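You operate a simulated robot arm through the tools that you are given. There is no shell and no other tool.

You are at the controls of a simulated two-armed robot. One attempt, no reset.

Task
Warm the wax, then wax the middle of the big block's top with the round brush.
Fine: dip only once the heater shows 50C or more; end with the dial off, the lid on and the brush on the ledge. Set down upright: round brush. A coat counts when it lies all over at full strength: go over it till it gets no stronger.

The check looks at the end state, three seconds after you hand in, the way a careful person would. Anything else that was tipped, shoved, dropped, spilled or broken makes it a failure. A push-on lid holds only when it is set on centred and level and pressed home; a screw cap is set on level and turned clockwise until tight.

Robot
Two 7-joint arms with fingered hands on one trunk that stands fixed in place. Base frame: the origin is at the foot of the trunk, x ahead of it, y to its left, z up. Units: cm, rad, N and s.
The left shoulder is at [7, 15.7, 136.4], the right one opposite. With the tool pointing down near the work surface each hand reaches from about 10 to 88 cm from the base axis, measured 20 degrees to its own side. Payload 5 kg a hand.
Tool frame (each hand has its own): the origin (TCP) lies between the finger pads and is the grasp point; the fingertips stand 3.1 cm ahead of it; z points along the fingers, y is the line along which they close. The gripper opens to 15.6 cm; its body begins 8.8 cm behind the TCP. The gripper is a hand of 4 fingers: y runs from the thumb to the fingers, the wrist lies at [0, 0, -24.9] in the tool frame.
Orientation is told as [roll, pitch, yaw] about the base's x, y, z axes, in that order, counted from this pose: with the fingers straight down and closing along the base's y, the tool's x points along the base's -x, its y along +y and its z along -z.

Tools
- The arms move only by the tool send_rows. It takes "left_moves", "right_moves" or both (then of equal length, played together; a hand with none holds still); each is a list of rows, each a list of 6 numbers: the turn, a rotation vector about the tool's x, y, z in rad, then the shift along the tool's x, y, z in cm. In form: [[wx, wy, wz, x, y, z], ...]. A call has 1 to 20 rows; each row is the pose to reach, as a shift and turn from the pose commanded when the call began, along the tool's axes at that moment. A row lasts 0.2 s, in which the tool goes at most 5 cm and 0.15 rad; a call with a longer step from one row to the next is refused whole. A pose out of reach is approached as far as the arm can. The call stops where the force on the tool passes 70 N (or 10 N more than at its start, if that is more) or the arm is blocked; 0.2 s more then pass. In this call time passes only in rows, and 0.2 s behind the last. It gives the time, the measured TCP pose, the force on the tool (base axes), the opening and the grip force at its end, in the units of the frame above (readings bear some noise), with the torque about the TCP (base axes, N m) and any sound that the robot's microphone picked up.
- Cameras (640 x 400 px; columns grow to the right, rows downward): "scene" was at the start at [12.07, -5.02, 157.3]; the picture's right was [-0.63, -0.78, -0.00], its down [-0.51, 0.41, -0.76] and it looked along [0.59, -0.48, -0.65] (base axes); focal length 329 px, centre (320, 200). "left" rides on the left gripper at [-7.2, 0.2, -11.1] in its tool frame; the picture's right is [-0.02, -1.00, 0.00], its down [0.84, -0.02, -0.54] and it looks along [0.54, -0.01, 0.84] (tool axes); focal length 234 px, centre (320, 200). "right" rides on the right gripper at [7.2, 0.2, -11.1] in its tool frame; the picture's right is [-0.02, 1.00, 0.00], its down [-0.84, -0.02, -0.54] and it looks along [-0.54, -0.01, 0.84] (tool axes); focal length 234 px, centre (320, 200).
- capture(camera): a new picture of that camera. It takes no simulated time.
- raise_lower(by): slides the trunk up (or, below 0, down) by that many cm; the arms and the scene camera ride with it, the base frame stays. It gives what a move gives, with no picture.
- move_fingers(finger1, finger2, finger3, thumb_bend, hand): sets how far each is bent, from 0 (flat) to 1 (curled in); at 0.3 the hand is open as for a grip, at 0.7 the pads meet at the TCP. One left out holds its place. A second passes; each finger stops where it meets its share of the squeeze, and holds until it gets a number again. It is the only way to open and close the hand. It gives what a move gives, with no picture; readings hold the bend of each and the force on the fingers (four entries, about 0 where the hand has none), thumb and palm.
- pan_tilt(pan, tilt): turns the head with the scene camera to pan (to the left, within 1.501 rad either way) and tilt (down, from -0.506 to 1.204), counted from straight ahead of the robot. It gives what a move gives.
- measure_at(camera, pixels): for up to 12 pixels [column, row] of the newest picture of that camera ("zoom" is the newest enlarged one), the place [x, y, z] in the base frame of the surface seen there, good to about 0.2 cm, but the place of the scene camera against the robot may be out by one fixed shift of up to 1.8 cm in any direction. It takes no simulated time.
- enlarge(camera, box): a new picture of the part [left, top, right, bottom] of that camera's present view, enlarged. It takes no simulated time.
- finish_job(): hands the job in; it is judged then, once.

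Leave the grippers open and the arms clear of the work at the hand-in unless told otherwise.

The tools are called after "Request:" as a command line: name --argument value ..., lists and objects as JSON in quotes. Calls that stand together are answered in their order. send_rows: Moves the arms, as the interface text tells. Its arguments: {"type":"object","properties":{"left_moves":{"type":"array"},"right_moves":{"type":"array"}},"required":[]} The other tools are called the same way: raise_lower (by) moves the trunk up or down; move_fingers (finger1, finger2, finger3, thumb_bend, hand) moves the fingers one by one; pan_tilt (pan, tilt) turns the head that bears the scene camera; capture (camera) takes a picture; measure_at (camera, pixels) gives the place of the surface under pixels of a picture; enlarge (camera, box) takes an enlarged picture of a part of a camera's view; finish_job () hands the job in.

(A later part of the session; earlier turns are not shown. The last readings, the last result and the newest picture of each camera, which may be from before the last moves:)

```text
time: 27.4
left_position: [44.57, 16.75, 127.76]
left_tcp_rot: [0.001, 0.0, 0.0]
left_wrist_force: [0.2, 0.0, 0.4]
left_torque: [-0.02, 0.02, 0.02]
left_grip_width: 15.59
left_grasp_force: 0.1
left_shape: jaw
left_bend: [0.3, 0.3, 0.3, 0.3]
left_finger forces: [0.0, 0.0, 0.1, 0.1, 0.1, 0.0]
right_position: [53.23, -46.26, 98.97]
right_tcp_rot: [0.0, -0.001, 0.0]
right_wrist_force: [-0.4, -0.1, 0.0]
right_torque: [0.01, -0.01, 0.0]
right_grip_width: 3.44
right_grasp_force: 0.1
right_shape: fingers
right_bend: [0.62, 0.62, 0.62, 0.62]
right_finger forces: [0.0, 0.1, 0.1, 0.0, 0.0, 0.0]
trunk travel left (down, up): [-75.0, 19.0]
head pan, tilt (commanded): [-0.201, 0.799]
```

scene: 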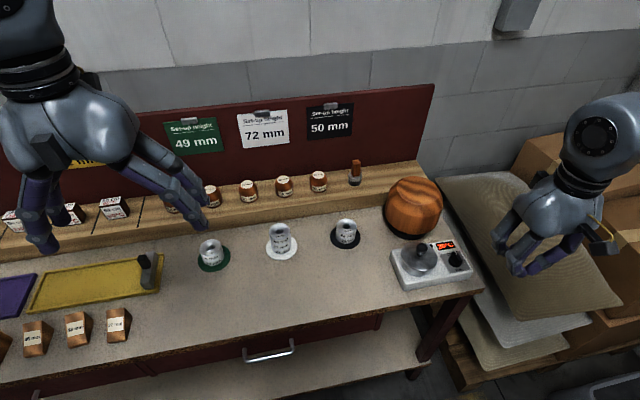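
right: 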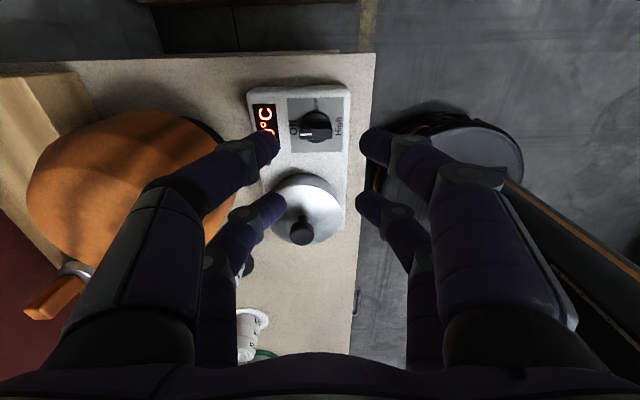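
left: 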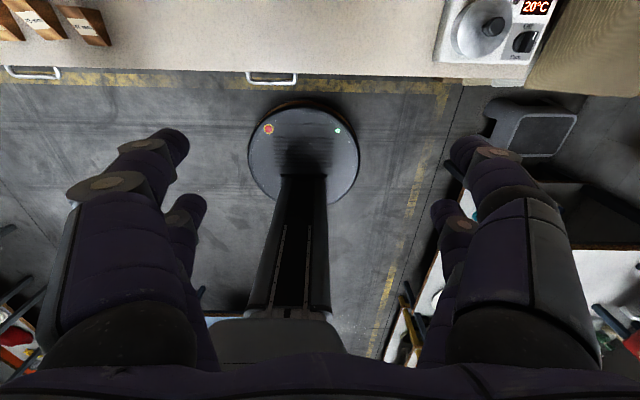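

Opening is now 3.44 cm. I descend to about z 91 first and look.

Request:
send_rows --right_moves '[[0, 0, 0, -0.1, 0, 3], [0, 0, 0, -0.15, 0, 6], [0, 0, 0, -0.15, 0, 8]]'

Request:
capture --camera "right"

Request:
enlarge --camera "right" --box '[250, 120, 410, 240]'

Request:
enlarge --camera "scene" --box '[380, 200, 520, 300]'

```text
time: 28.2
left_position: [44.62, 16.79, 127.74]
left_tcp_rot: [-0.001, 0.0, -0.001]
left_wrist_force: [-0.2, -0.4, 0.8]
left_torque: [-0.01, 0.03, 0.0]
left_grip_width: 15.61
left_grasp_force: 0.1
left_shape: jaw
left_bend: [0.3, 0.3, 0.3, 0.3]
left_finger forces: [0.0, 0.0, 0.1, 0.0, 0.0, 0.1]
right_position: [53.46, -46.31, 91.05]
right_tcp_rot: [0.0, -0.003, 0.001]
right_wrist_force: [-1.0, 0.9, 0.3]
right_torque: [-0.04, 0.01, 0.0]
right_grip_width: 3.44
right_grasp_force: 0.1
right_shape: fingers
right_bend: [0.62, 0.62, 0.62, 0.62]
right_finger forces: [0.1, 0.0, 0.0, 0.1, 0.1, 0.0]
trunk travel left (down, up): [-75.0, 19.0]
head pan, tilt (commanded): [-0.201, 0.799]
```

```text
taken
```

right: 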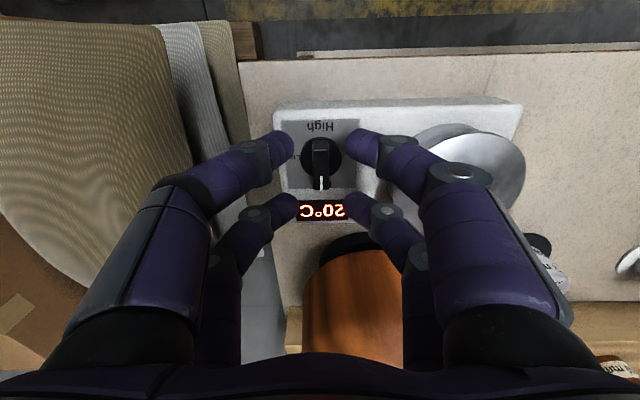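

```text
3.33 times, centred on (330, 180) of right
```

zoom: 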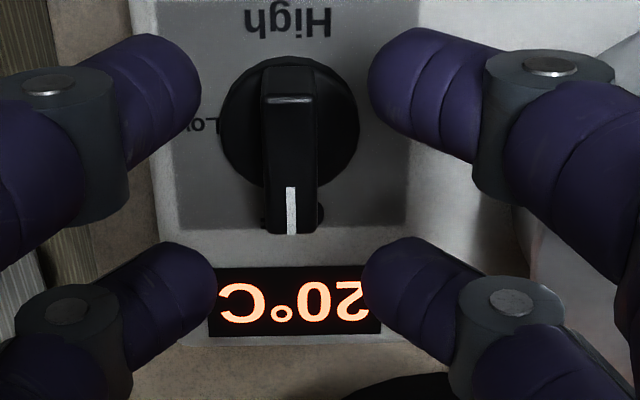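

```text
4.00 times, centred on (450, 250) of scene
```

zoom: 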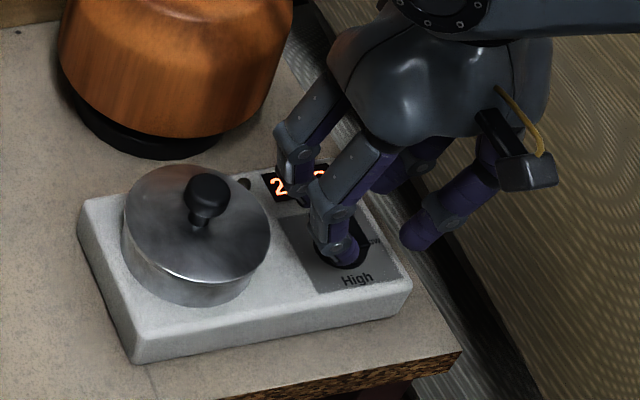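

Bar at col 290 is centred between the fingers (200…370) in the zoom. I descend the last 3 cm to z≈88.

Request:
send_rows --right_moves '[[0, 0, 0, 0, 0, 1], [0, 0, 0, 0, 0, 2], [0, 0, 0, 0, 0, 3]]'

Request:
capture --camera "right"

Request:
enlarge --camera "right" --box '[250, 120, 410, 240]'

Request:
enlarge --camera "scene" --box '[420, 220, 490, 280]'

```text
time: 29.1
left_position: [44.76, 16.69, 127.76]
left_tcp_rot: [0.0, -0.001, -0.001]
left_wrist_force: [0.3, -0.1, 0.6]
left_torque: [0.0, -0.02, -0.02]
left_grip_width: 15.61
left_grasp_force: 0.0
left_shape: jaw
left_bend: [0.3, 0.3, 0.3, 0.3]
left_finger forces: [0.1, 0.0, 0.0, 0.0, 0.0, 0.1]
right_position: [53.27, -46.34, 87.91]
right_tcp_rot: [-0.001, 0.0, 0.003]
right_wrist_force: [0.3, 0.2, -0.1]
right_torque: [0.04, 0.02, -0.01]
right_grip_width: 3.42
right_grasp_force: 0.0
right_shape: fingers
right_bend: [0.62, 0.62, 0.62, 0.62]
right_finger forces: [0.0, 0.0, 0.0, 0.0, 0.1, 0.1]
trunk travel left (down, up): [-75.0, 19.0]
head pan, tilt (commanded): [-0.201, 0.799]
```

```text
taken
```

right: 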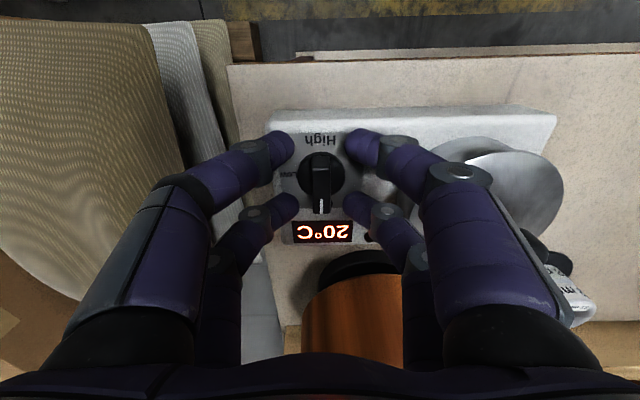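

```text
3.33 times, centred on (330, 180) of right
```

zoom: 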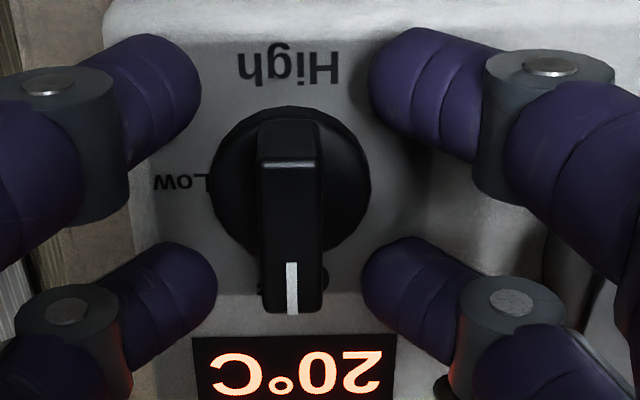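

```text
6.67 times, centred on (455, 250) of scene
```

zoom: 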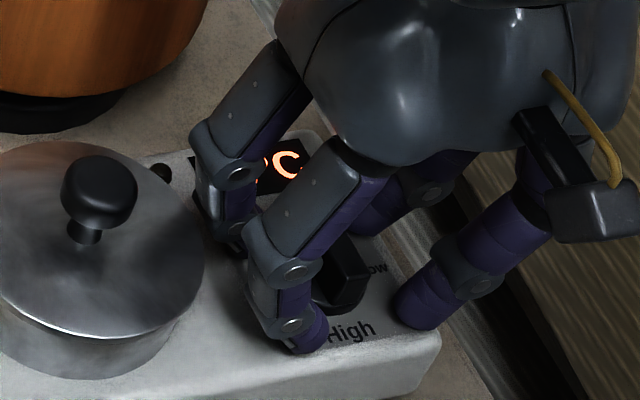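

The fingers straddle both ends of the bar. I close all four onto it.

Request:
move_fingers --hand "right" --finger1 0.72 --finger2 0.72 --finger3 0.72 --thumb_bend 0.72

Request:
enlarge --camera "right" --box '[250, 120, 410, 240]'

```text
time: 30.1
left_position: [44.72, 16.63, 127.73]
left_tcp_rot: [0.0, 0.0, 0.0]
left_wrist_force: [-0.5, -0.6, 0.3]
left_torque: [0.05, 0.0, 0.0]
left_grip_width: 15.6
left_grasp_force: 0.1
left_shape: jaw
left_bend: [0.3, 0.3, 0.3, 0.3]
left_finger forces: [0.0, 0.1, 0.1, 0.1, 0.0, 0.1]
right_position: [53.48, -46.47, 87.94]
right_tcp_rot: [0.0, 0.001, 0.0]
right_wrist_force: [0.5, 0.0, -4.7]
right_torque: [0.01, 0.08, -0.01]
right_grip_width: 0.13
right_grasp_force: 4.5
right_shape: fingers
right_bend: [0.71, 0.67, 0.68, 0.71]
right_finger forces: [0.1, 4.5, 3.9, 0.0, 0.0, 0.1]
trunk travel left (down, up): [-75.0, 19.0]
head pan, tilt (commanded): [-0.201, 0.799]
```

```text
3.33 times, centred on (330, 180) of right
```

zoom: 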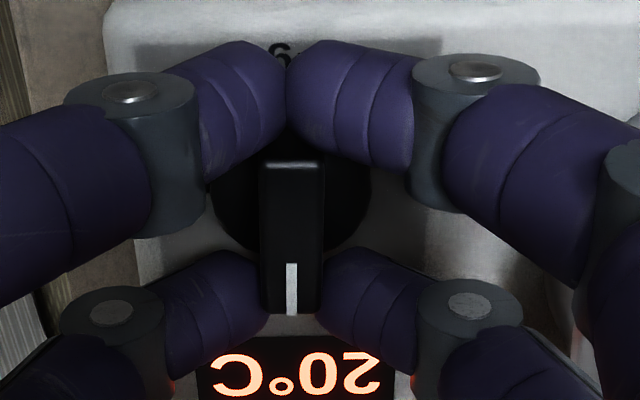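

Fingers 2/3 grip the bar's mark end (4.5 N), while thumb/finger1 met just behind the tail. The TCP is over the axis, so turning the hand in place should drive the bar. I try 0.3 rad clockwise.

Request:
send_rows --right_moves '[[0, 0, 0.1, 0, 0, 0], [0, 0, 0.2, 0, 0, 0], [0, 0, 0.3, 0, 0, 0]]'

Request:
enlarge --camera "right" --box '[250, 120, 410, 240]'

```text
time: 30.9
left_position: [44.66, 16.66, 127.73]
left_tcp_rot: [0.002, 0.001, -0.001]
left_wrist_force: [-0.5, -0.1, -0.3]
left_torque: [0.02, -0.03, 0.03]
left_grip_width: 15.58
left_grasp_force: 0.1
left_shape: jaw
left_bend: [0.3, 0.3, 0.3, 0.3]
left_finger forces: [0.1, 0.0, 0.0, 0.1, 0.0, 0.0]
right_position: [53.39, -46.35, 87.97]
right_tcp_rot: [0.0, 0.0, -0.302]
right_wrist_force: [-1.5, 1.9, -5.3]
right_torque: [0.06, 0.1, 0.01]
right_grip_width: 0.12
right_grasp_force: 3.6
right_shape: fingers
right_bend: [0.71, 0.67, 0.68, 0.71]
right_finger forces: [0.1, 4.3, 3.1, 0.0, 0.0, 0.0]
trunk travel left (down, up): [-75.0, 19.0]
head pan, tilt (commanded): [-0.201, 0.799]
```

```text
3.33 times, centred on (330, 180) of right
```

zoom: 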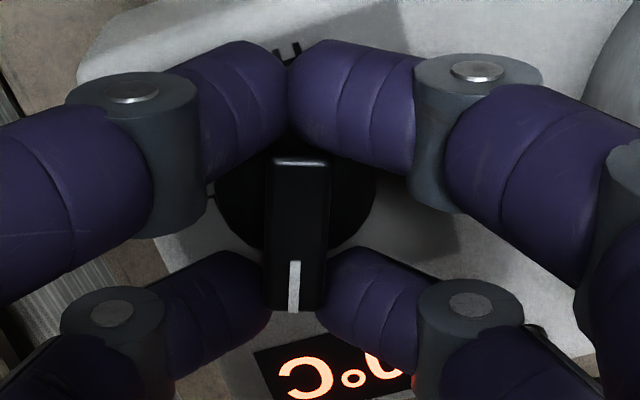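

The bar follows. I continue clockwise to about 1.55 rad in total (Low), watching for the limits.

Request:
send_rows --right_moves '[[0, 0, 0.13, 0, 0, 0], [0, 0, 0.26, 0, 0, 0], [0, 0, 0.39, 0, 0, 0], [0, 0, 0.52, 0, 0, 0], [0, 0, 0.65, 0, 0, 0], [0, 0, 0.78, 0, 0, 0], [0, 0, 0.91, 0, 0, 0], [0, 0, 1.04, 0, 0, 0], [0, 0, 1.17, 0, 0, 0], [0, 0, 1.25, 0, 0, 0]]'

Request:
capture --camera "right"

Request:
enlarge --camera "right" --box '[250, 120, 410, 240]'

Request:
enlarge --camera "scene" --box '[390, 220, 490, 290]'

```text
time: 33.0
left_position: [44.82, 16.91, 127.68]
left_tcp_rot: [-0.001, 0.0, -0.001]
left_wrist_force: [0.6, -0.3, 0.0]
left_torque: [0.01, -0.03, 0.0]
left_grip_width: 15.6
left_grasp_force: 0.0
left_shape: jaw
left_bend: [0.3, 0.3, 0.3, 0.3]
left_finger forces: [0.1, 0.1, 0.0, 0.0, 0.1, 0.0]
right_position: [53.53, -46.42, 87.95]
right_tcp_rot: [0.004, 0.0, -1.551]
right_wrist_force: [3.7, 8.2, -0.5]
right_torque: [0.2, -0.09, 0.04]
right_grip_width: 0.37
right_grasp_force: 7.1
right_shape: fingers
right_bend: [0.71, 0.71, 0.71, 0.72]
right_finger forces: [9.5, 1.6, 2.3, 0.1, 1.0, 0.1]
trunk travel left (down, up): [-75.0, 19.0]
head pan, tilt (commanded): [-0.201, 0.799]
```

```text
taken
```

right: 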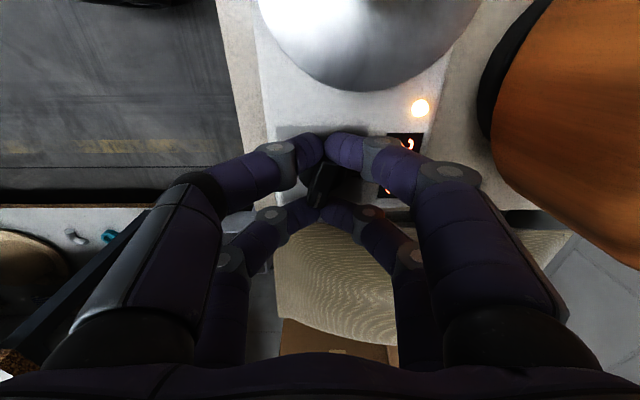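

```text
3.33 times, centred on (330, 180) of right
```

zoom: 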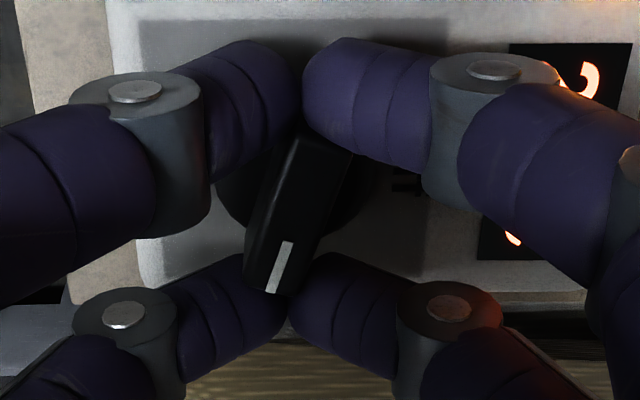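

```text
5.71 times, centred on (440, 255) of scene
```

zoom: 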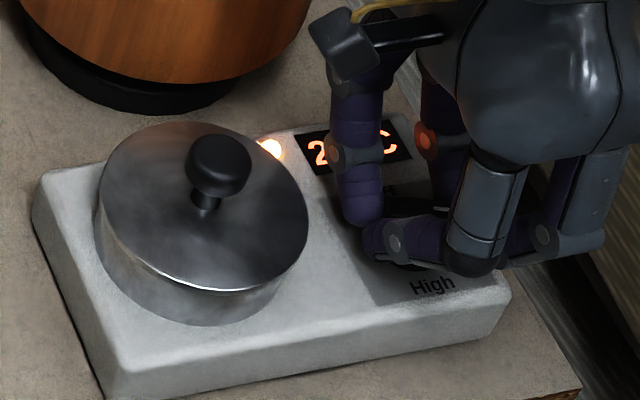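

The heater's lamp is lit. The bar has turned a bit past the hand. I open to 0.6, lift and look.

Request:
move_fingers --hand "right" --finger1 0.6 --finger2 0.6 --finger3 0.6 --thumb_bend 0.6

Request:
send_rows --right_moves '[[0, 0, 0, 0, 0, -3], [0, 0, 0, 0, 0, -7], [0, 0, 0, 0, 0, -11]]'

Request:
capture --camera "right"

Request:
enlarge --camera "right" --box '[240, 60, 400, 180]'

Request:
enlarge --camera "scene" --box '[390, 220, 490, 290]'

```text
time: 34.0
left_position: [44.7, 16.84, 127.87]
left_tcp_rot: [-0.001, 0.0, 0.0]
left_wrist_force: [-0.3, 1.3, -0.3]
left_torque: [-0.05, -0.03, 0.0]
left_grip_width: 15.59
left_grasp_force: 0.0
left_shape: jaw
left_bend: [0.3, 0.3, 0.3, 0.3]
left_finger forces: [0.1, 0.0, 0.1, 0.0, 0.0, 0.0]
right_position: [53.38, -46.37, 88.03]
right_tcp_rot: [0.0, 0.0, -1.55]
right_wrist_force: [0.3, -0.5, -0.4]
right_torque: [-0.01, -0.01, -0.02]
right_grip_width: 4.08
right_grasp_force: 0.0
right_shape: fingers
right_bend: [0.6, 0.6, 0.6, 0.6]
right_finger forces: [0.0, 0.1, 0.0, 0.0, 0.1, 0.0]
trunk travel left (down, up): [-75.0, 19.0]
head pan, tilt (commanded): [-0.201, 0.799]
```

```text
time: 34.9
left_position: [44.45, 16.75, 127.83]
left_tcp_rot: [0.0, 0.0, 0.0]
left_wrist_force: [-0.5, 0.0, 0.6]
left_torque: [0.0, -0.02, 0.0]
left_grip_width: 15.6
left_grasp_force: 0.0
left_shape: jaw
left_bend: [0.3, 0.3, 0.3, 0.3]
left_finger forces: [0.1, 0.0, 0.1, 0.0, 0.0, 0.0]
right_position: [53.36, -46.4, 99.1]
right_tcp_rot: [0.001, 0.0, -1.55]
right_wrist_force: [-0.8, -0.1, -0.8]
right_torque: [-0.02, 0.01, -0.02]
right_grip_width: 4.1
right_grasp_force: 0.0
right_shape: fingers
right_bend: [0.6, 0.6, 0.6, 0.6]
right_finger forces: [0.0, 0.0, 0.0, 0.0, 0.0, 0.1]
trunk travel left (down, up): [-75.0, 19.0]
head pan, tilt (commanded): [-0.201, 0.799]
```

```text
taken
```

right: 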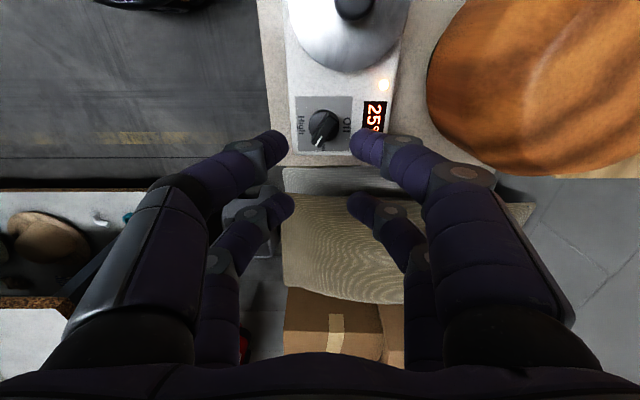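

```text
3.33 times, centred on (320, 120) of right
```

zoom: 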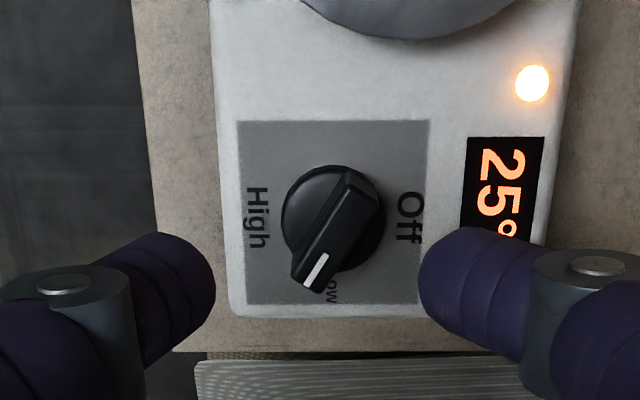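

```text
5.71 times, centred on (440, 255) of scene
```

zoom: 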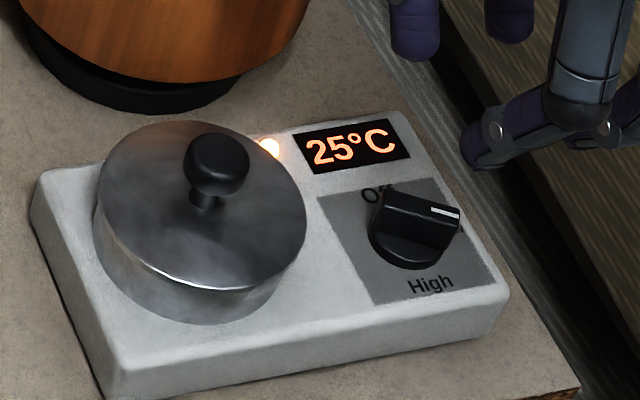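

The mark now points a little past Low toward High; the lamp is on and it reads 25°C and rising. While it warms I turn the right hand back to yaw 0 and go look at the brush closely.

Request:
send_rows --right_moves '[[0, 0, -0.15, 0, 0, -1], [0, 0, -0.3, 0, 0, -2], [0, 0, -0.45, 0, 0, -3], [0, 0, -0.6, 0, 0, -4], [0, 0, -0.75, 0, 0, -5], [0, 0, -0.9, 0, 0, -6], [0, 0, -1.05, 0, 0, -7], [0, 0, -1.2, 0, 0, -8], [0, 0, -1.35, 0, 0, -9], [0, 0, -1.5, 0, 0, -10], [0, 0, -1.55, 0, 0, -10]]'

Request:
send_rows --right_moves '[[0, 0, 0, -4, 3, 0], [0, 0, 0, -8, 6, 0], [0, 0, 0, -12, 9, 0], [0, 0, 0, -16, 12, 0], [0, 0, 0, -19, 15, 0], [0, 0, 0, -21, 18, 2]]'

Request:
capture --camera "right"

Request:
capture --camera "scene"

```text
time: 37.2
left_position: [44.68, 16.73, 127.88]
left_tcp_rot: [0.0, 0.0, 0.001]
left_wrist_force: [0.5, 0.1, -0.3]
left_torque: [-0.03, 0.02, 0.02]
left_grip_width: 15.6
left_grasp_force: 0.0
left_shape: jaw
left_bend: [0.3, 0.3, 0.3, 0.3]
left_finger forces: [0.0, 0.1, 0.1, 0.1, 0.0, 0.0]
right_position: [53.47, -46.42, 109.01]
right_tcp_rot: [-0.001, 0.0, 0.003]
right_wrist_force: [-0.9, -0.1, -1.0]
right_torque: [0.03, 0.01, 0.0]
right_grip_width: 4.12
right_grasp_force: 0.1
right_shape: fingers
right_bend: [0.6, 0.6, 0.6, 0.6]
right_finger forces: [0.0, 0.0, 0.1, 0.0, 0.1, 0.0]
trunk travel left (down, up): [-75.0, 19.0]
head pan, tilt (commanded): [-0.201, 0.799]
```

```text
time: 38.6
left_position: [44.71, 16.83, 127.72]
left_tcp_rot: [0.001, 0.002, 0.001]
left_wrist_force: [0.3, 0.2, 0.2]
left_torque: [0.0, 0.06, -0.01]
left_grip_width: 15.61
left_grasp_force: 0.1
left_shape: jaw
left_bend: [0.3, 0.3, 0.3, 0.3]
left_finger forces: [0.1, 0.0, 0.0, 0.0, 0.0, 0.0]
right_position: [74.61, -28.3, 106.96]
right_tcp_rot: [-0.001, 0.0, -0.001]
right_wrist_force: [0.4, -0.1, 0.0]
right_torque: [0.0, 0.0, 0.03]
right_grip_width: 4.12
right_grasp_force: 0.0
right_shape: fingers
right_bend: [0.6, 0.6, 0.6, 0.6]
right_finger forces: [0.0, 0.0, 0.0, 0.1, 0.0, 0.0]
trunk travel left (down, up): [-75.0, 19.0]
head pan, tilt (commanded): [-0.201, 0.799]
```

```text
taken
```

right: 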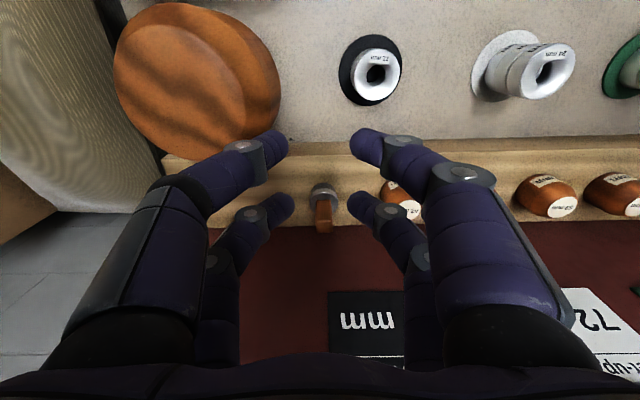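

```text
taken
```

scene: 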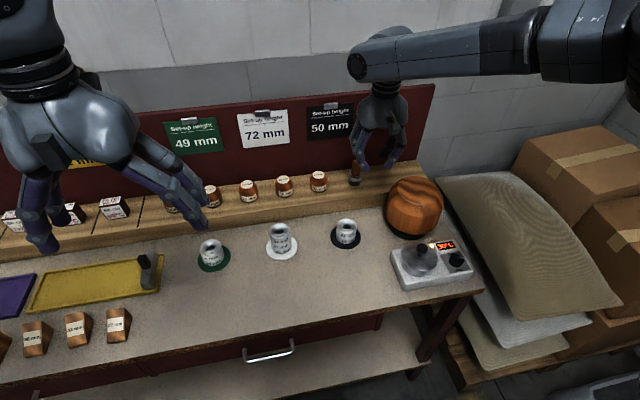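

The brush is at about (322,205) in the right picture. I enlarge the brush, the block, and the heater's display.

Request:
enlarge --camera "right" --box '[280, 170, 370, 240]'

Request:
measure_at --camera "zoom" --pixels '[[300, 120], [300, 150], [240, 140], [360, 140], [300, 195], [300, 230], [320, 270], [320, 310], [355, 290], [280, 290], [400, 220], [200, 220]]'

Request:
enlarge --camera "right" --box '[100, 0, 300, 150]'

Request:
measure_at --camera "zoom" --pixels '[[150, 130], [250, 150], [350, 250], [450, 200], [500, 150], [300, 300], [400, 80], [530, 240], [430, 350], [200, 250], [330, 180], [130, 330]]'

Request:
enlarge --camera "scene" --box '[390, 170, 490, 290]'

```text
5.71 times, centred on (325, 205) of right
```

zoom: 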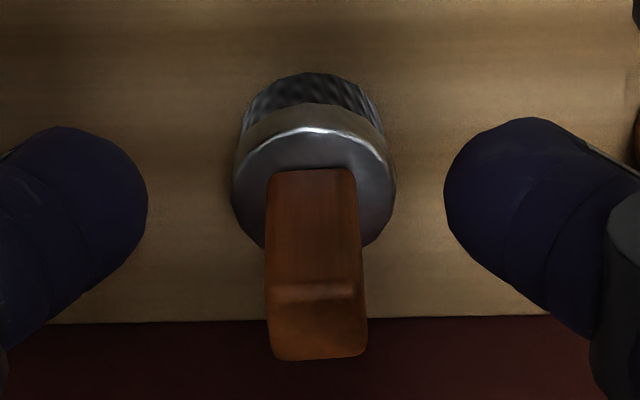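

```text
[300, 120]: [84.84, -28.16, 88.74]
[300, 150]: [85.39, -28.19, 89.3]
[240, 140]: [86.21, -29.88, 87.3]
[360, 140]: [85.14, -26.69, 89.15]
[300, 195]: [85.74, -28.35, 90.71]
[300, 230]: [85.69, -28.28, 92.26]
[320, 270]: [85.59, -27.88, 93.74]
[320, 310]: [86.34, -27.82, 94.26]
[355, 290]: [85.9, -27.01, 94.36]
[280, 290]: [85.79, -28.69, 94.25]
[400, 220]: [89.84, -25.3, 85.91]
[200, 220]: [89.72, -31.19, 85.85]
```

```text
2.67 times, centred on (200, 75) of right
```

zoom: 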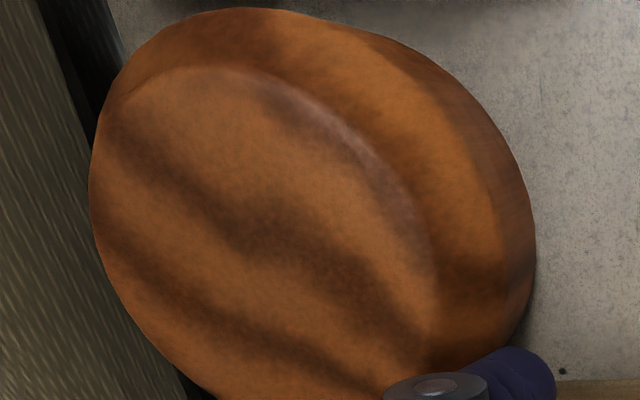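

```text
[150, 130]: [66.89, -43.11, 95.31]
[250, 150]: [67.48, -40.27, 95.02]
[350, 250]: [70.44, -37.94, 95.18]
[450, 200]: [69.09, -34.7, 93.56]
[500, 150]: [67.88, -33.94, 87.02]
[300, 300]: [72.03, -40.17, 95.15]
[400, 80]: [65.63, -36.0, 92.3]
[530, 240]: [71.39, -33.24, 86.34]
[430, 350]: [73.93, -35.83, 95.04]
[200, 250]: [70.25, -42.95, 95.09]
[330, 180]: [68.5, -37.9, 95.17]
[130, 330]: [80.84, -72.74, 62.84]
```

```text
3.33 times, centred on (440, 230) of scene
```

zoom: 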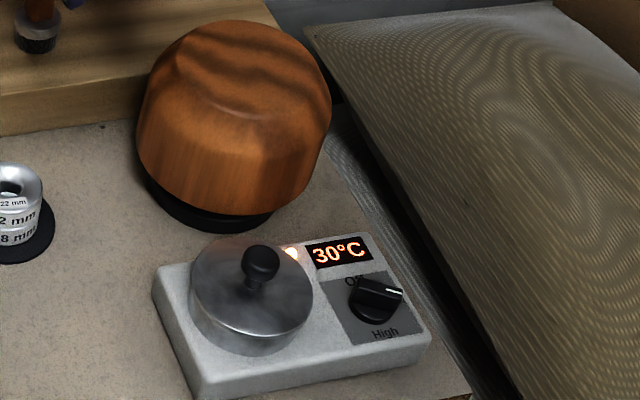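

The brush: handle about 2.1 cm wide in y, top z 94.3, ferrule 3.8 cm across with top z 89.4, axis near (86.3,-28.0), standing on bristles on the ledge (z 85.9). The block top is flat at z≈95.1. The heater reads 30°C. Plan: the left hand takes and holds the lid, the right works the brush. Now the right hand backs off to the right and the left hand approaches.

Request:
send_rows --right_moves '[[0, 0, 0, 2, -3, -1], [0, 0, 0, 5, -6.5, -3], [0, 0, 0, 8, -10, -5], [0, 0, 0, 11, -13.5, -7], [0, 0, 0, 14, -17, -9], [0, 0, 0, 17, -20.5, -11], [0, 0, 0, 20, -24, -13], [0, 0, 0, 23, -27.5, -14], [0, 0, 0, 26, -31, -15], [0, 0, 0, 29, -34.5, -15], [0, 0, 0, 30, -38, -15], [0, 0, 0, 30, -38, -15]]' --left_moves '[[0, 0, 0, 0, 0, 0], [0, 0, 0, 0, 0, 0], [0, 0, 0, 0, -3, 1], [0, 0, 0, -0.5, -7, 2.5], [0, 0, 0, -1, -11, 4], [0, 0, 0, -1.5, -15, 5.5], [0, 0, 0, -2, -19, 7], [0, 0, 0, -3, -23, 8.5], [0, 0, 0, -4, -27, 10], [0, 0, 0, -5, -31, 11.5], [0, 0, 0, -6, -35, 13], [0, 0, 0, -7, -38.5, 15]]'

Request:
move_fingers --hand "left" --finger1 0.58 --finger2 0.4 --finger3 0.4 --thumb_bend 0.58

Request:
capture --camera "left"

Request:
capture --camera "scene"

```text
refused: row 2 steps farther than a row can; nothing moved
```

```text
time: 39.6
left_position: [44.68, 16.84, 127.76]
left_tcp_rot: [-0.001, 0.0, 0.001]
left_wrist_force: [-0.3, 1.1, -0.3]
left_torque: [0.01, 0.01, 0.03]
left_grip_width: 5.41
left_grasp_force: 0.2
left_shape: fingers
left_bend: [0.57, 0.4, 0.4, 0.57]
left_finger forces: [0.0, 0.0, 0.1, 0.1, 0.0, 0.1]
right_position: [74.44, -28.27, 107.06]
right_tcp_rot: [0.002, -0.002, 0.001]
right_wrist_force: [0.4, 0.7, 0.4]
right_torque: [0.03, -0.01, 0.03]
right_grip_width: 4.09
right_grasp_force: 0.1
right_shape: fingers
right_bend: [0.6, 0.6, 0.6, 0.6]
right_finger forces: [0.0, 0.0, 0.0, 0.0, 0.0, 0.0]
trunk travel left (down, up): [-75.0, 19.0]
head pan, tilt (commanded): [-0.201, 0.799]
```

```text
taken
```

left: 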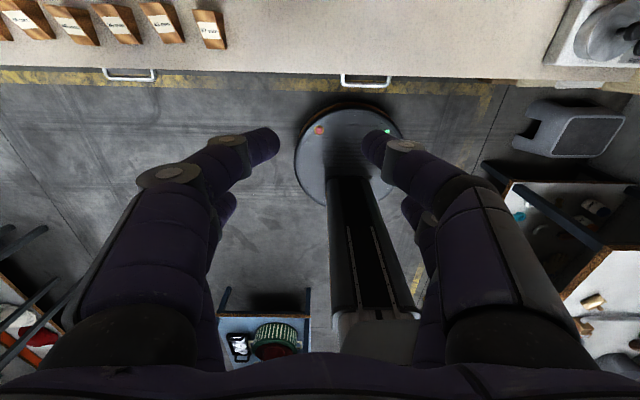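

```text
taken
```

scene: 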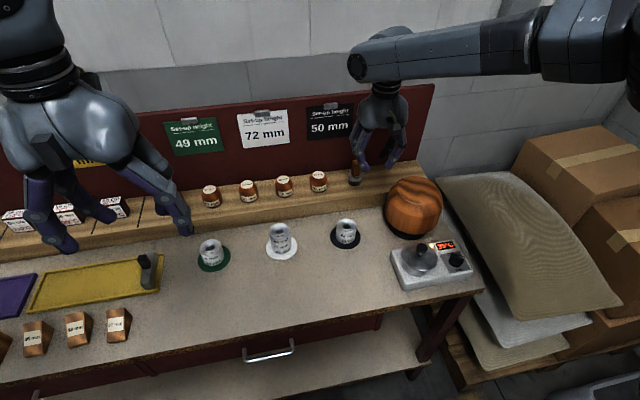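

The step was slightly too long. In the left hand, thumb/finger1 sit on the far side (base +x). I resend with smaller steps.

Request:
send_rows --right_moves '[[0, 0, 0, 2.7, -3.4, -1.3], [0, 0, 0, 5.4, -6.8, -2.6], [0, 0, 0, 8.1, -10.2, -3.9], [0, 0, 0, 10.8, -13.6, -5.2], [0, 0, 0, 13.5, -17, -6.5], [0, 0, 0, 16.2, -20.4, -7.8], [0, 0, 0, 18.9, -23.8, -9.1], [0, 0, 0, 21.6, -27.2, -10.4], [0, 0, 0, 24.3, -30.6, -11.7], [0, 0, 0, 27, -34, -13], [0, 0, 0, 29.7, -37.4, -14.3], [0, 0, 0, 29.7, -37.4, -14.3]]' --left_moves '[[0, 0, 0, 0, 0, 0], [0, 0, 0, 0, 0, 0], [0, 0, 0, 0, -3, 1], [0, 0, 0, -0.5, -7, 2.5], [0, 0, 0, -1, -11, 4], [0, 0, 0, -1.5, -15, 5.5], [0, 0, 0, -2, -19, 7], [0, 0, 0, -3, -23, 8.5], [0, 0, 0, -4, -27, 10], [0, 0, 0, -5, -31, 11.5], [0, 0, 0, -6, -35, 13], [0, 0, 0, -7, -39, 15]]'

Request:
capture --camera "left"

Request:
capture --camera "scene"

```text
time: 42.2
left_position: [52.02, -22.51, 112.68]
left_tcp_rot: [0.003, 0.0, 0.001]
left_wrist_force: [0.9, 0.1, 0.0]
left_torque: [0.03, 0.01, 0.02]
left_grip_width: 5.36
left_grasp_force: 0.2
left_shape: fingers
left_bend: [0.57, 0.4, 0.4, 0.57]
left_finger forces: [0.0, 0.0, 0.1, 0.1, 0.1, 0.0]
right_position: [44.87, -66.02, 120.93]
right_tcp_rot: [0.002, 0.0, 0.002]
right_wrist_force: [1.1, -0.3, -0.2]
right_torque: [0.01, 0.01, 0.02]
right_grip_width: 4.1
right_grasp_force: 0.1
right_shape: fingers
right_bend: [0.6, 0.6, 0.6, 0.6]
right_finger forces: [0.0, 0.0, 0.0, 0.1, 0.1, 0.0]
trunk travel left (down, up): [-75.0, 19.0]
head pan, tilt (commanded): [-0.201, 0.799]
```

```text
taken
```

left: 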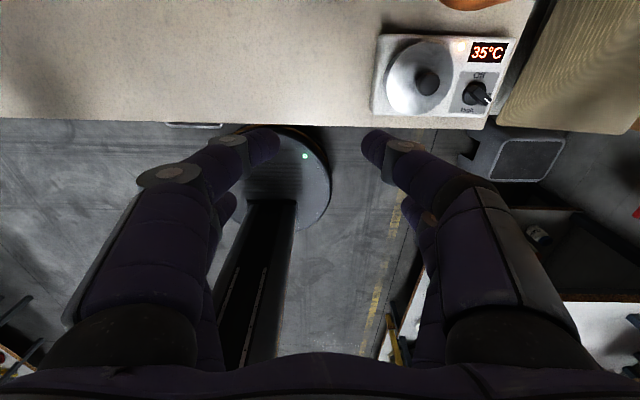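

```text
taken
```

scene: 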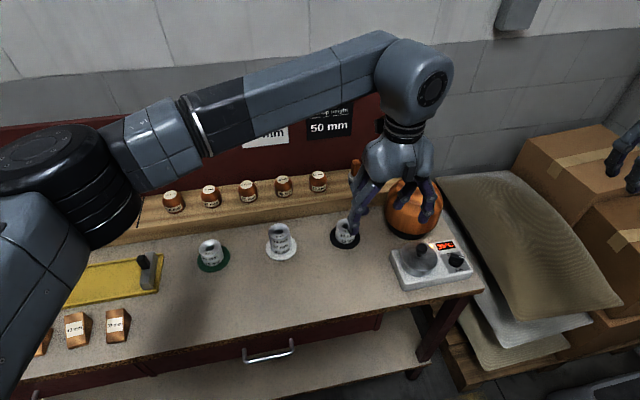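

It reads 35°C. I bring the left hand above the lid so the thumb/finger1 pair is over the knob (TCP x≈52.8, y≈-36.7, z≈100).

Request:
send_rows --left_moves '[[0, 0, 0, -0.2, -3.6, 3.1], [0, 0, 0, -0.4, -7.2, 6.2], [0, 0, 0, -0.6, -10.8, 9.3], [0, 0, 0, -0.8, -14.2, 12.5], [0, 0, 0, -0.8, -14.2, 12.5]]'

Request:
capture --camera "left"

Request:
enlarge --camera "left" --box '[240, 90, 400, 210]'

```text
time: 43.5
left_position: [52.18, -33.13, 103.31]
left_tcp_rot: [0.001, 0.0, -0.001]
left_wrist_force: [-1.1, 1.1, 0.2]
left_torque: [-0.02, 0.02, -0.01]
left_grip_width: 5.36
left_grasp_force: 0.0
left_shape: fingers
left_bend: [0.57, 0.4, 0.4, 0.57]
left_finger forces: [0.0, 0.0, 0.0, 0.0, 0.1, 0.0]
left hand out of reach, approached as far as the arm can: row 4, 5
right_position: [44.77, -65.74, 121.09]
right_tcp_rot: [-0.001, 0.0, 0.0]
right_wrist_force: [0.8, 1.1, 0.6]
right_torque: [0.01, 0.01, 0.06]
right_grip_width: 4.09
right_grasp_force: 0.0
right_shape: fingers
right_bend: [0.6, 0.6, 0.6, 0.6]
right_finger forces: [0.0, 0.1, 0.0, 0.0, 0.0, 0.0]
trunk travel left (down, up): [-75.0, 19.0]
head pan, tilt (commanded): [-0.201, 0.799]
```

```text
taken
```

left: 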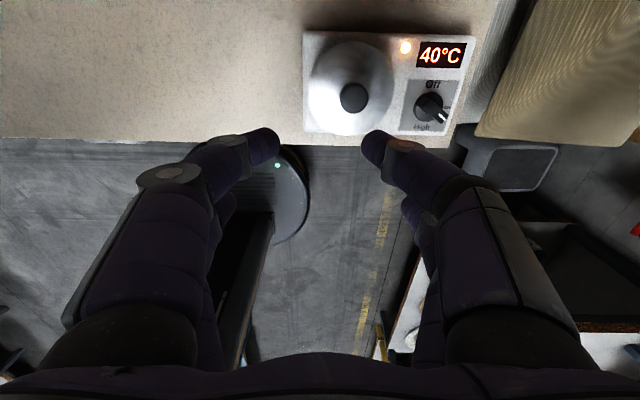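

```text
3.33 times, centred on (320, 150) of left
```

zoom: 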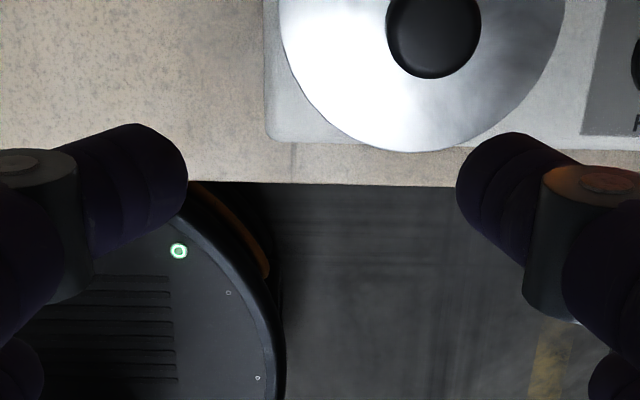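

The left hand runs out of reach at yaw 0 (it reads 40°C now). I try turning the left hand clockwise 0.75 rad, which suits its reach across, and then go for the point.

Request:
send_rows --left_moves '[[0, 0, 0.15, 0, 0, 0], [0, 0, 0.3, 0, 0, 0], [0, 0, 0.45, 0, 0, 0], [0, 0, 0.6, 0, 0, 0], [0, 0, 0.75, 0, 0, 0]]'

Request:
send_rows --left_moves '[[0, 0, 0, -1.5, -1.0, 0], [0, 0, 0, -2.5, -1.5, 0]]'

Request:
capture --camera "left"

```text
time: 44.6
left_position: [52.27, -33.08, 103.49]
left_tcp_rot: [0.001, -0.001, -0.751]
left_wrist_force: [-1.2, 0.4, -0.2]
left_torque: [-0.01, 0.01, 0.01]
left_grip_width: 5.33
left_grasp_force: 0.1
left_shape: fingers
left_bend: [0.57, 0.4, 0.4, 0.57]
left_finger forces: [0.0, 0.0, 0.0, 0.1, 0.0, 0.1]
right_position: [44.71, -65.78, 121.16]
right_tcp_rot: [-0.001, 0.001, -0.001]
right_wrist_force: [0.6, -1.6, 0.7]
right_torque: [-0.02, -0.01, 0.0]
right_grip_width: 4.1
right_grasp_force: 0.1
right_shape: fingers
right_bend: [0.6, 0.6, 0.6, 0.6]
right_finger forces: [0.0, 0.0, 0.0, 0.0, 0.0, 0.0]
trunk travel left (down, up): [-75.0, 19.0]
head pan, tilt (commanded): [-0.201, 0.799]
```

```text
time: 45.2
left_position: [52.19, -33.21, 103.3]
left_tcp_rot: [-0.001, 0.001, -0.751]
left_wrist_force: [0.1, 0.3, -0.6]
left_torque: [0.03, 0.01, 0.01]
left_grip_width: 5.37
left_grasp_force: 0.2
left_shape: fingers
left_bend: [0.57, 0.4, 0.4, 0.57]
left_finger forces: [0.1, 0.0, 0.0, 0.0, 0.1, 0.0]
left hand out of reach, approached as far as the arm can: row 1, 2
right_position: [44.63, -65.81, 121.23]
right_tcp_rot: [0.0, 0.0, -0.001]
right_wrist_force: [0.3, 0.6, -0.5]
right_torque: [0.01, 0.0, 0.01]
right_grip_width: 4.12
right_grasp_force: 0.1
right_shape: fingers
right_bend: [0.6, 0.6, 0.6, 0.6]
right_finger forces: [0.0, 0.1, 0.1, 0.0, 0.0, 0.1]
trunk travel left (down, up): [-75.0, 19.0]
head pan, tilt (commanded): [-0.201, 0.799]
```

```text
taken
```

left: 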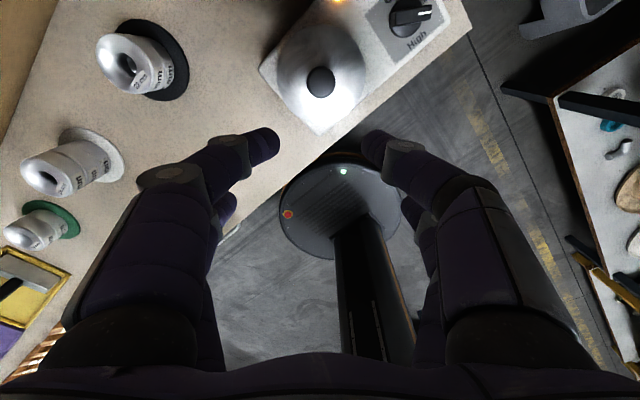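

Still unreachable, so the right hand will do the lid too and set it on the free bench spot. Left hand retreats to the left and the right hand comes over the lid.

Request:
send_rows --left_moves '[[0, 0, -0.0625, 3.3, 2.6, -1.7], [0, 0, -0.125, 6.6, 5.2, -3.4], [0, 0, -0.1875, 9.9, 7.8, -5.1], [0, 0, -0.25, 13.2, 10.4, -6.8], [0, 0, -0.3125, 16.5, 13, -8.5], [0, 0, -0.375, 19.8, 15.6, -10.2], [0, 0, -0.4375, 23.1, 18.2, -11.9], [0, 0, -0.5, 26.4, 20.8, -13.6], [0, 0, -0.5625, 29.7, 23.4, -15.3], [0, 0, -0.625, 33, 26, -17], [0, 0, -0.6875, 36.3, 28.6, -18.7], [0, 0, -0.75, 39.6, 31.2, -20.4]]' --right_moves '[[0, 0, 0, 0, 0, 0], [0, 0, 0, 0, 0, 0], [0, 0, 0, 0, 0, 0], [0, 0, 0, 0, 0, 0], [0, 0, 0, -1, 3.6, 2.2], [0, 0, 0, -2, 7.2, 4.4], [0, 0, 0, -3, 10.8, 6.6], [0, 0, 0, -4, 14.4, 8.8], [0, 0, 0, -5, 18, 11], [0, 0, 0, -6, 21.6, 13.2], [0, 0, 0, -7, 25.2, 15.4], [0, 0, 0, -8, 28.8, 17.6]]'

Request:
capture --camera "right"

Request:
enlarge --camera "right" --box '[240, 100, 400, 220]'

Request:
capture --camera "scene"

```text
time: 47.9
left_position: [44.63, 16.94, 123.61]
left_tcp_rot: [-0.002, 0.0, -0.001]
left_wrist_force: [0.4, 0.0, 0.3]
left_torque: [-0.08, 0.01, -0.01]
left_grip_width: 5.34
left_grasp_force: 0.0
left_shape: fingers
left_bend: [0.57, 0.4, 0.4, 0.57]
left_finger forces: [0.0, 0.0, 0.0, 0.0, 0.0, 0.0]
right_position: [52.66, -36.74, 103.77]
right_tcp_rot: [-0.001, -0.003, -0.001]
right_wrist_force: [-0.2, 0.9, 0.3]
right_torque: [-0.04, 0.0, 0.04]
right_grip_width: 4.13
right_grasp_force: 0.0
right_shape: fingers
right_bend: [0.6, 0.6, 0.6, 0.6]
right_finger forces: [0.0, 0.1, 0.1, 0.1, 0.1, 0.0]
trunk travel left (down, up): [-75.0, 19.0]
head pan, tilt (commanded): [-0.201, 0.799]
```

```text
taken
```

right: 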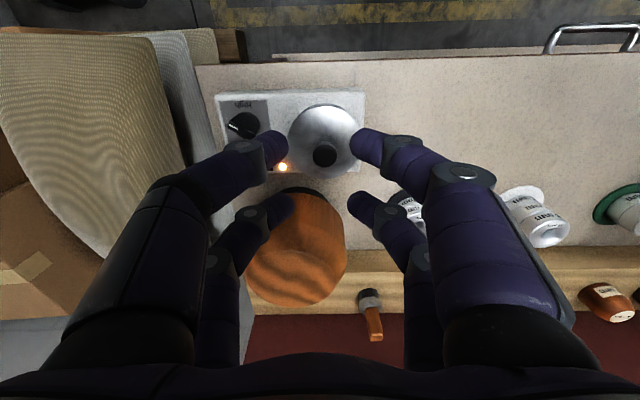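

```text
3.33 times, centred on (320, 160) of right
```

zoom: 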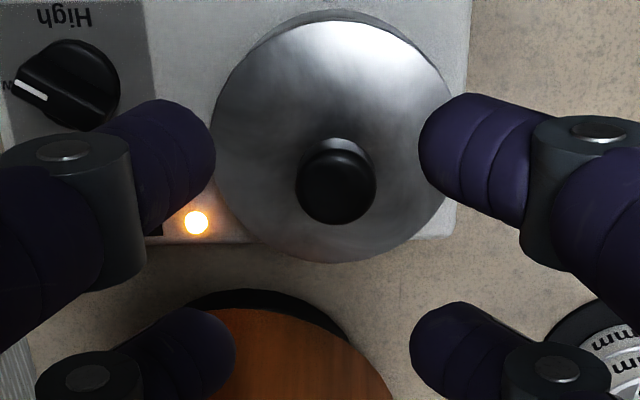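

```text
taken
```

scene: 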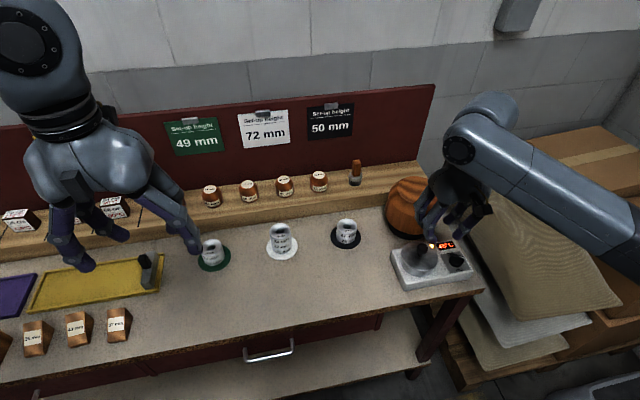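

Now I measure the knob and lid rim from here to pin down the centre.

Request:
measure_at --camera "right" --pixels '[[325, 158], [318, 157], [333, 157], [325, 150], [325, 164], [290, 142], [357, 142], [325, 110], [325, 176], [323, 130], [325, 143], [340, 170]]'

Request:
enlarge --camera "right" --box '[285, 95, 365, 185]'

Request:
enlarge --camera "scene" --box '[390, 220, 480, 290]'

```text
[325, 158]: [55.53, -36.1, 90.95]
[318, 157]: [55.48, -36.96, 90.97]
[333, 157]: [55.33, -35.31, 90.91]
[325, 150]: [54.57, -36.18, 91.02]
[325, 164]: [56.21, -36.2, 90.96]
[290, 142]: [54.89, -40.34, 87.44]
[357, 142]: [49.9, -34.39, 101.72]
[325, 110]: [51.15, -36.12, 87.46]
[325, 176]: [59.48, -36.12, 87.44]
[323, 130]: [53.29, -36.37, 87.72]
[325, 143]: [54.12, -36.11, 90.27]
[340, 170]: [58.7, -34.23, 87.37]
```

```text
4.44 times, centred on (325, 140) of right
```

zoom: 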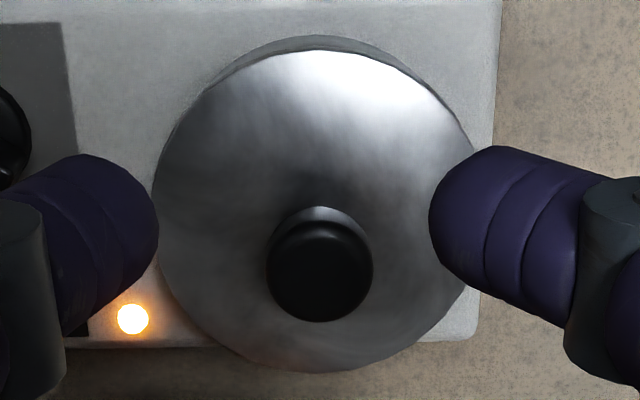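

```text
5.71 times, centred on (435, 255) of scene
```

zoom: 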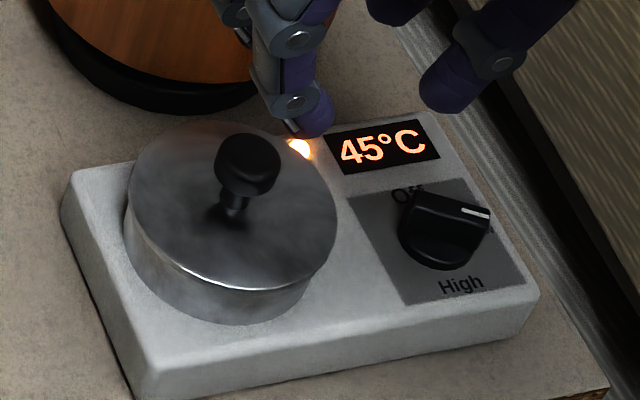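

Knob/lid centre is (55.3,-36.15), knob top 91.0, lid top 87.5. It reads 45°C. I open finger2/3 a little more and come down with finger2/3 (2.15 cm ahead of the TCP) over the knob, first to z≈94.

Request:
send_rows --right_moves '[[0, 0, 0, -0.2, 0.3, 3.5], [0, 0, 0, -0.4, 0.6, 7], [0, 0, 0, -0.5, 0.6, 9.5], [0, 0, 0, -0.5, 0.6, 9.5]]'

Request:
move_fingers --hand "right" --finger1 0.5 --finger2 0.57 --finger3 0.57 --thumb_bend 0.5

Request:
capture --camera "right"

Request:
enlarge --camera "right" --box '[240, 120, 400, 240]'

```text
time: 48.9
left_position: [44.62, 16.53, 123.82]
left_tcp_rot: [-0.001, 0.0, 0.0]
left_wrist_force: [-1.8, 0.4, 1.0]
left_torque: [-0.01, -0.01, -0.01]
left_grip_width: 5.34
left_grasp_force: 0.1
left_shape: fingers
left_bend: [0.57, 0.4, 0.4, 0.57]
left_finger forces: [0.1, 0.0, 0.0, 0.0, 0.0, 0.0]
right_position: [53.18, -36.34, 94.19]
right_tcp_rot: [0.0, -0.001, -0.001]
right_wrist_force: [-0.5, 0.0, -0.5]
right_torque: [0.0, -0.02, 0.0]
right_grip_width: 4.13
right_grasp_force: 0.0
right_shape: fingers
right_bend: [0.6, 0.6, 0.6, 0.6]
right_finger forces: [0.0, 0.0, 0.1, 0.0, 0.0, 0.1]
trunk travel left (down, up): [-75.0, 19.0]
head pan, tilt (commanded): [-0.201, 0.799]
```

```text
time: 49.9
left_position: [44.55, 16.6, 123.7]
left_tcp_rot: [0.002, 0.001, 0.001]
left_wrist_force: [-0.2, 0.3, -0.3]
left_torque: [0.0, 0.02, 0.0]
left_grip_width: 5.34
left_grasp_force: 0.1
left_shape: fingers
left_bend: [0.57, 0.4, 0.4, 0.57]
left_finger forces: [0.0, 0.0, 0.1, 0.1, 0.0, 0.1]
right_position: [53.05, -36.44, 94.23]
right_tcp_rot: [-0.002, 0.001, 0.001]
right_wrist_force: [0.1, -0.4, -0.2]
right_torque: [0.03, -0.01, -0.01]
right_grip_width: 8.03
right_grasp_force: 0.1
right_shape: fingers
right_bend: [0.5, 0.56, 0.56, 0.5]
right_finger forces: [0.1, 0.0, 0.1, 0.0, 0.1, 0.1]
trunk travel left (down, up): [-75.0, 19.0]
head pan, tilt (commanded): [-0.201, 0.799]
```

```text
taken
```

right: 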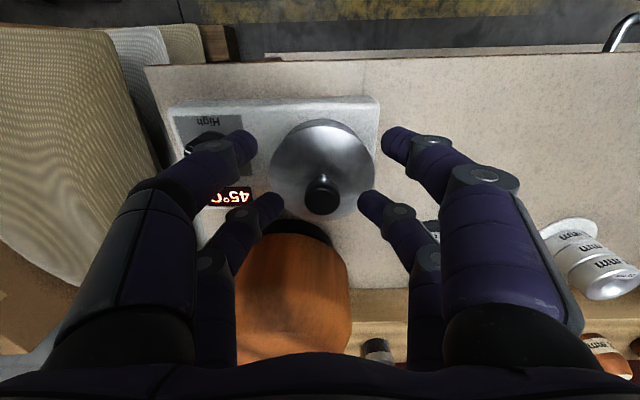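

```text
3.33 times, centred on (320, 180) of right
```

zoom: 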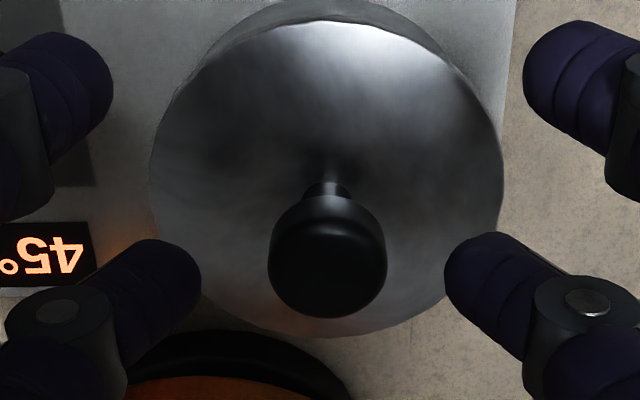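

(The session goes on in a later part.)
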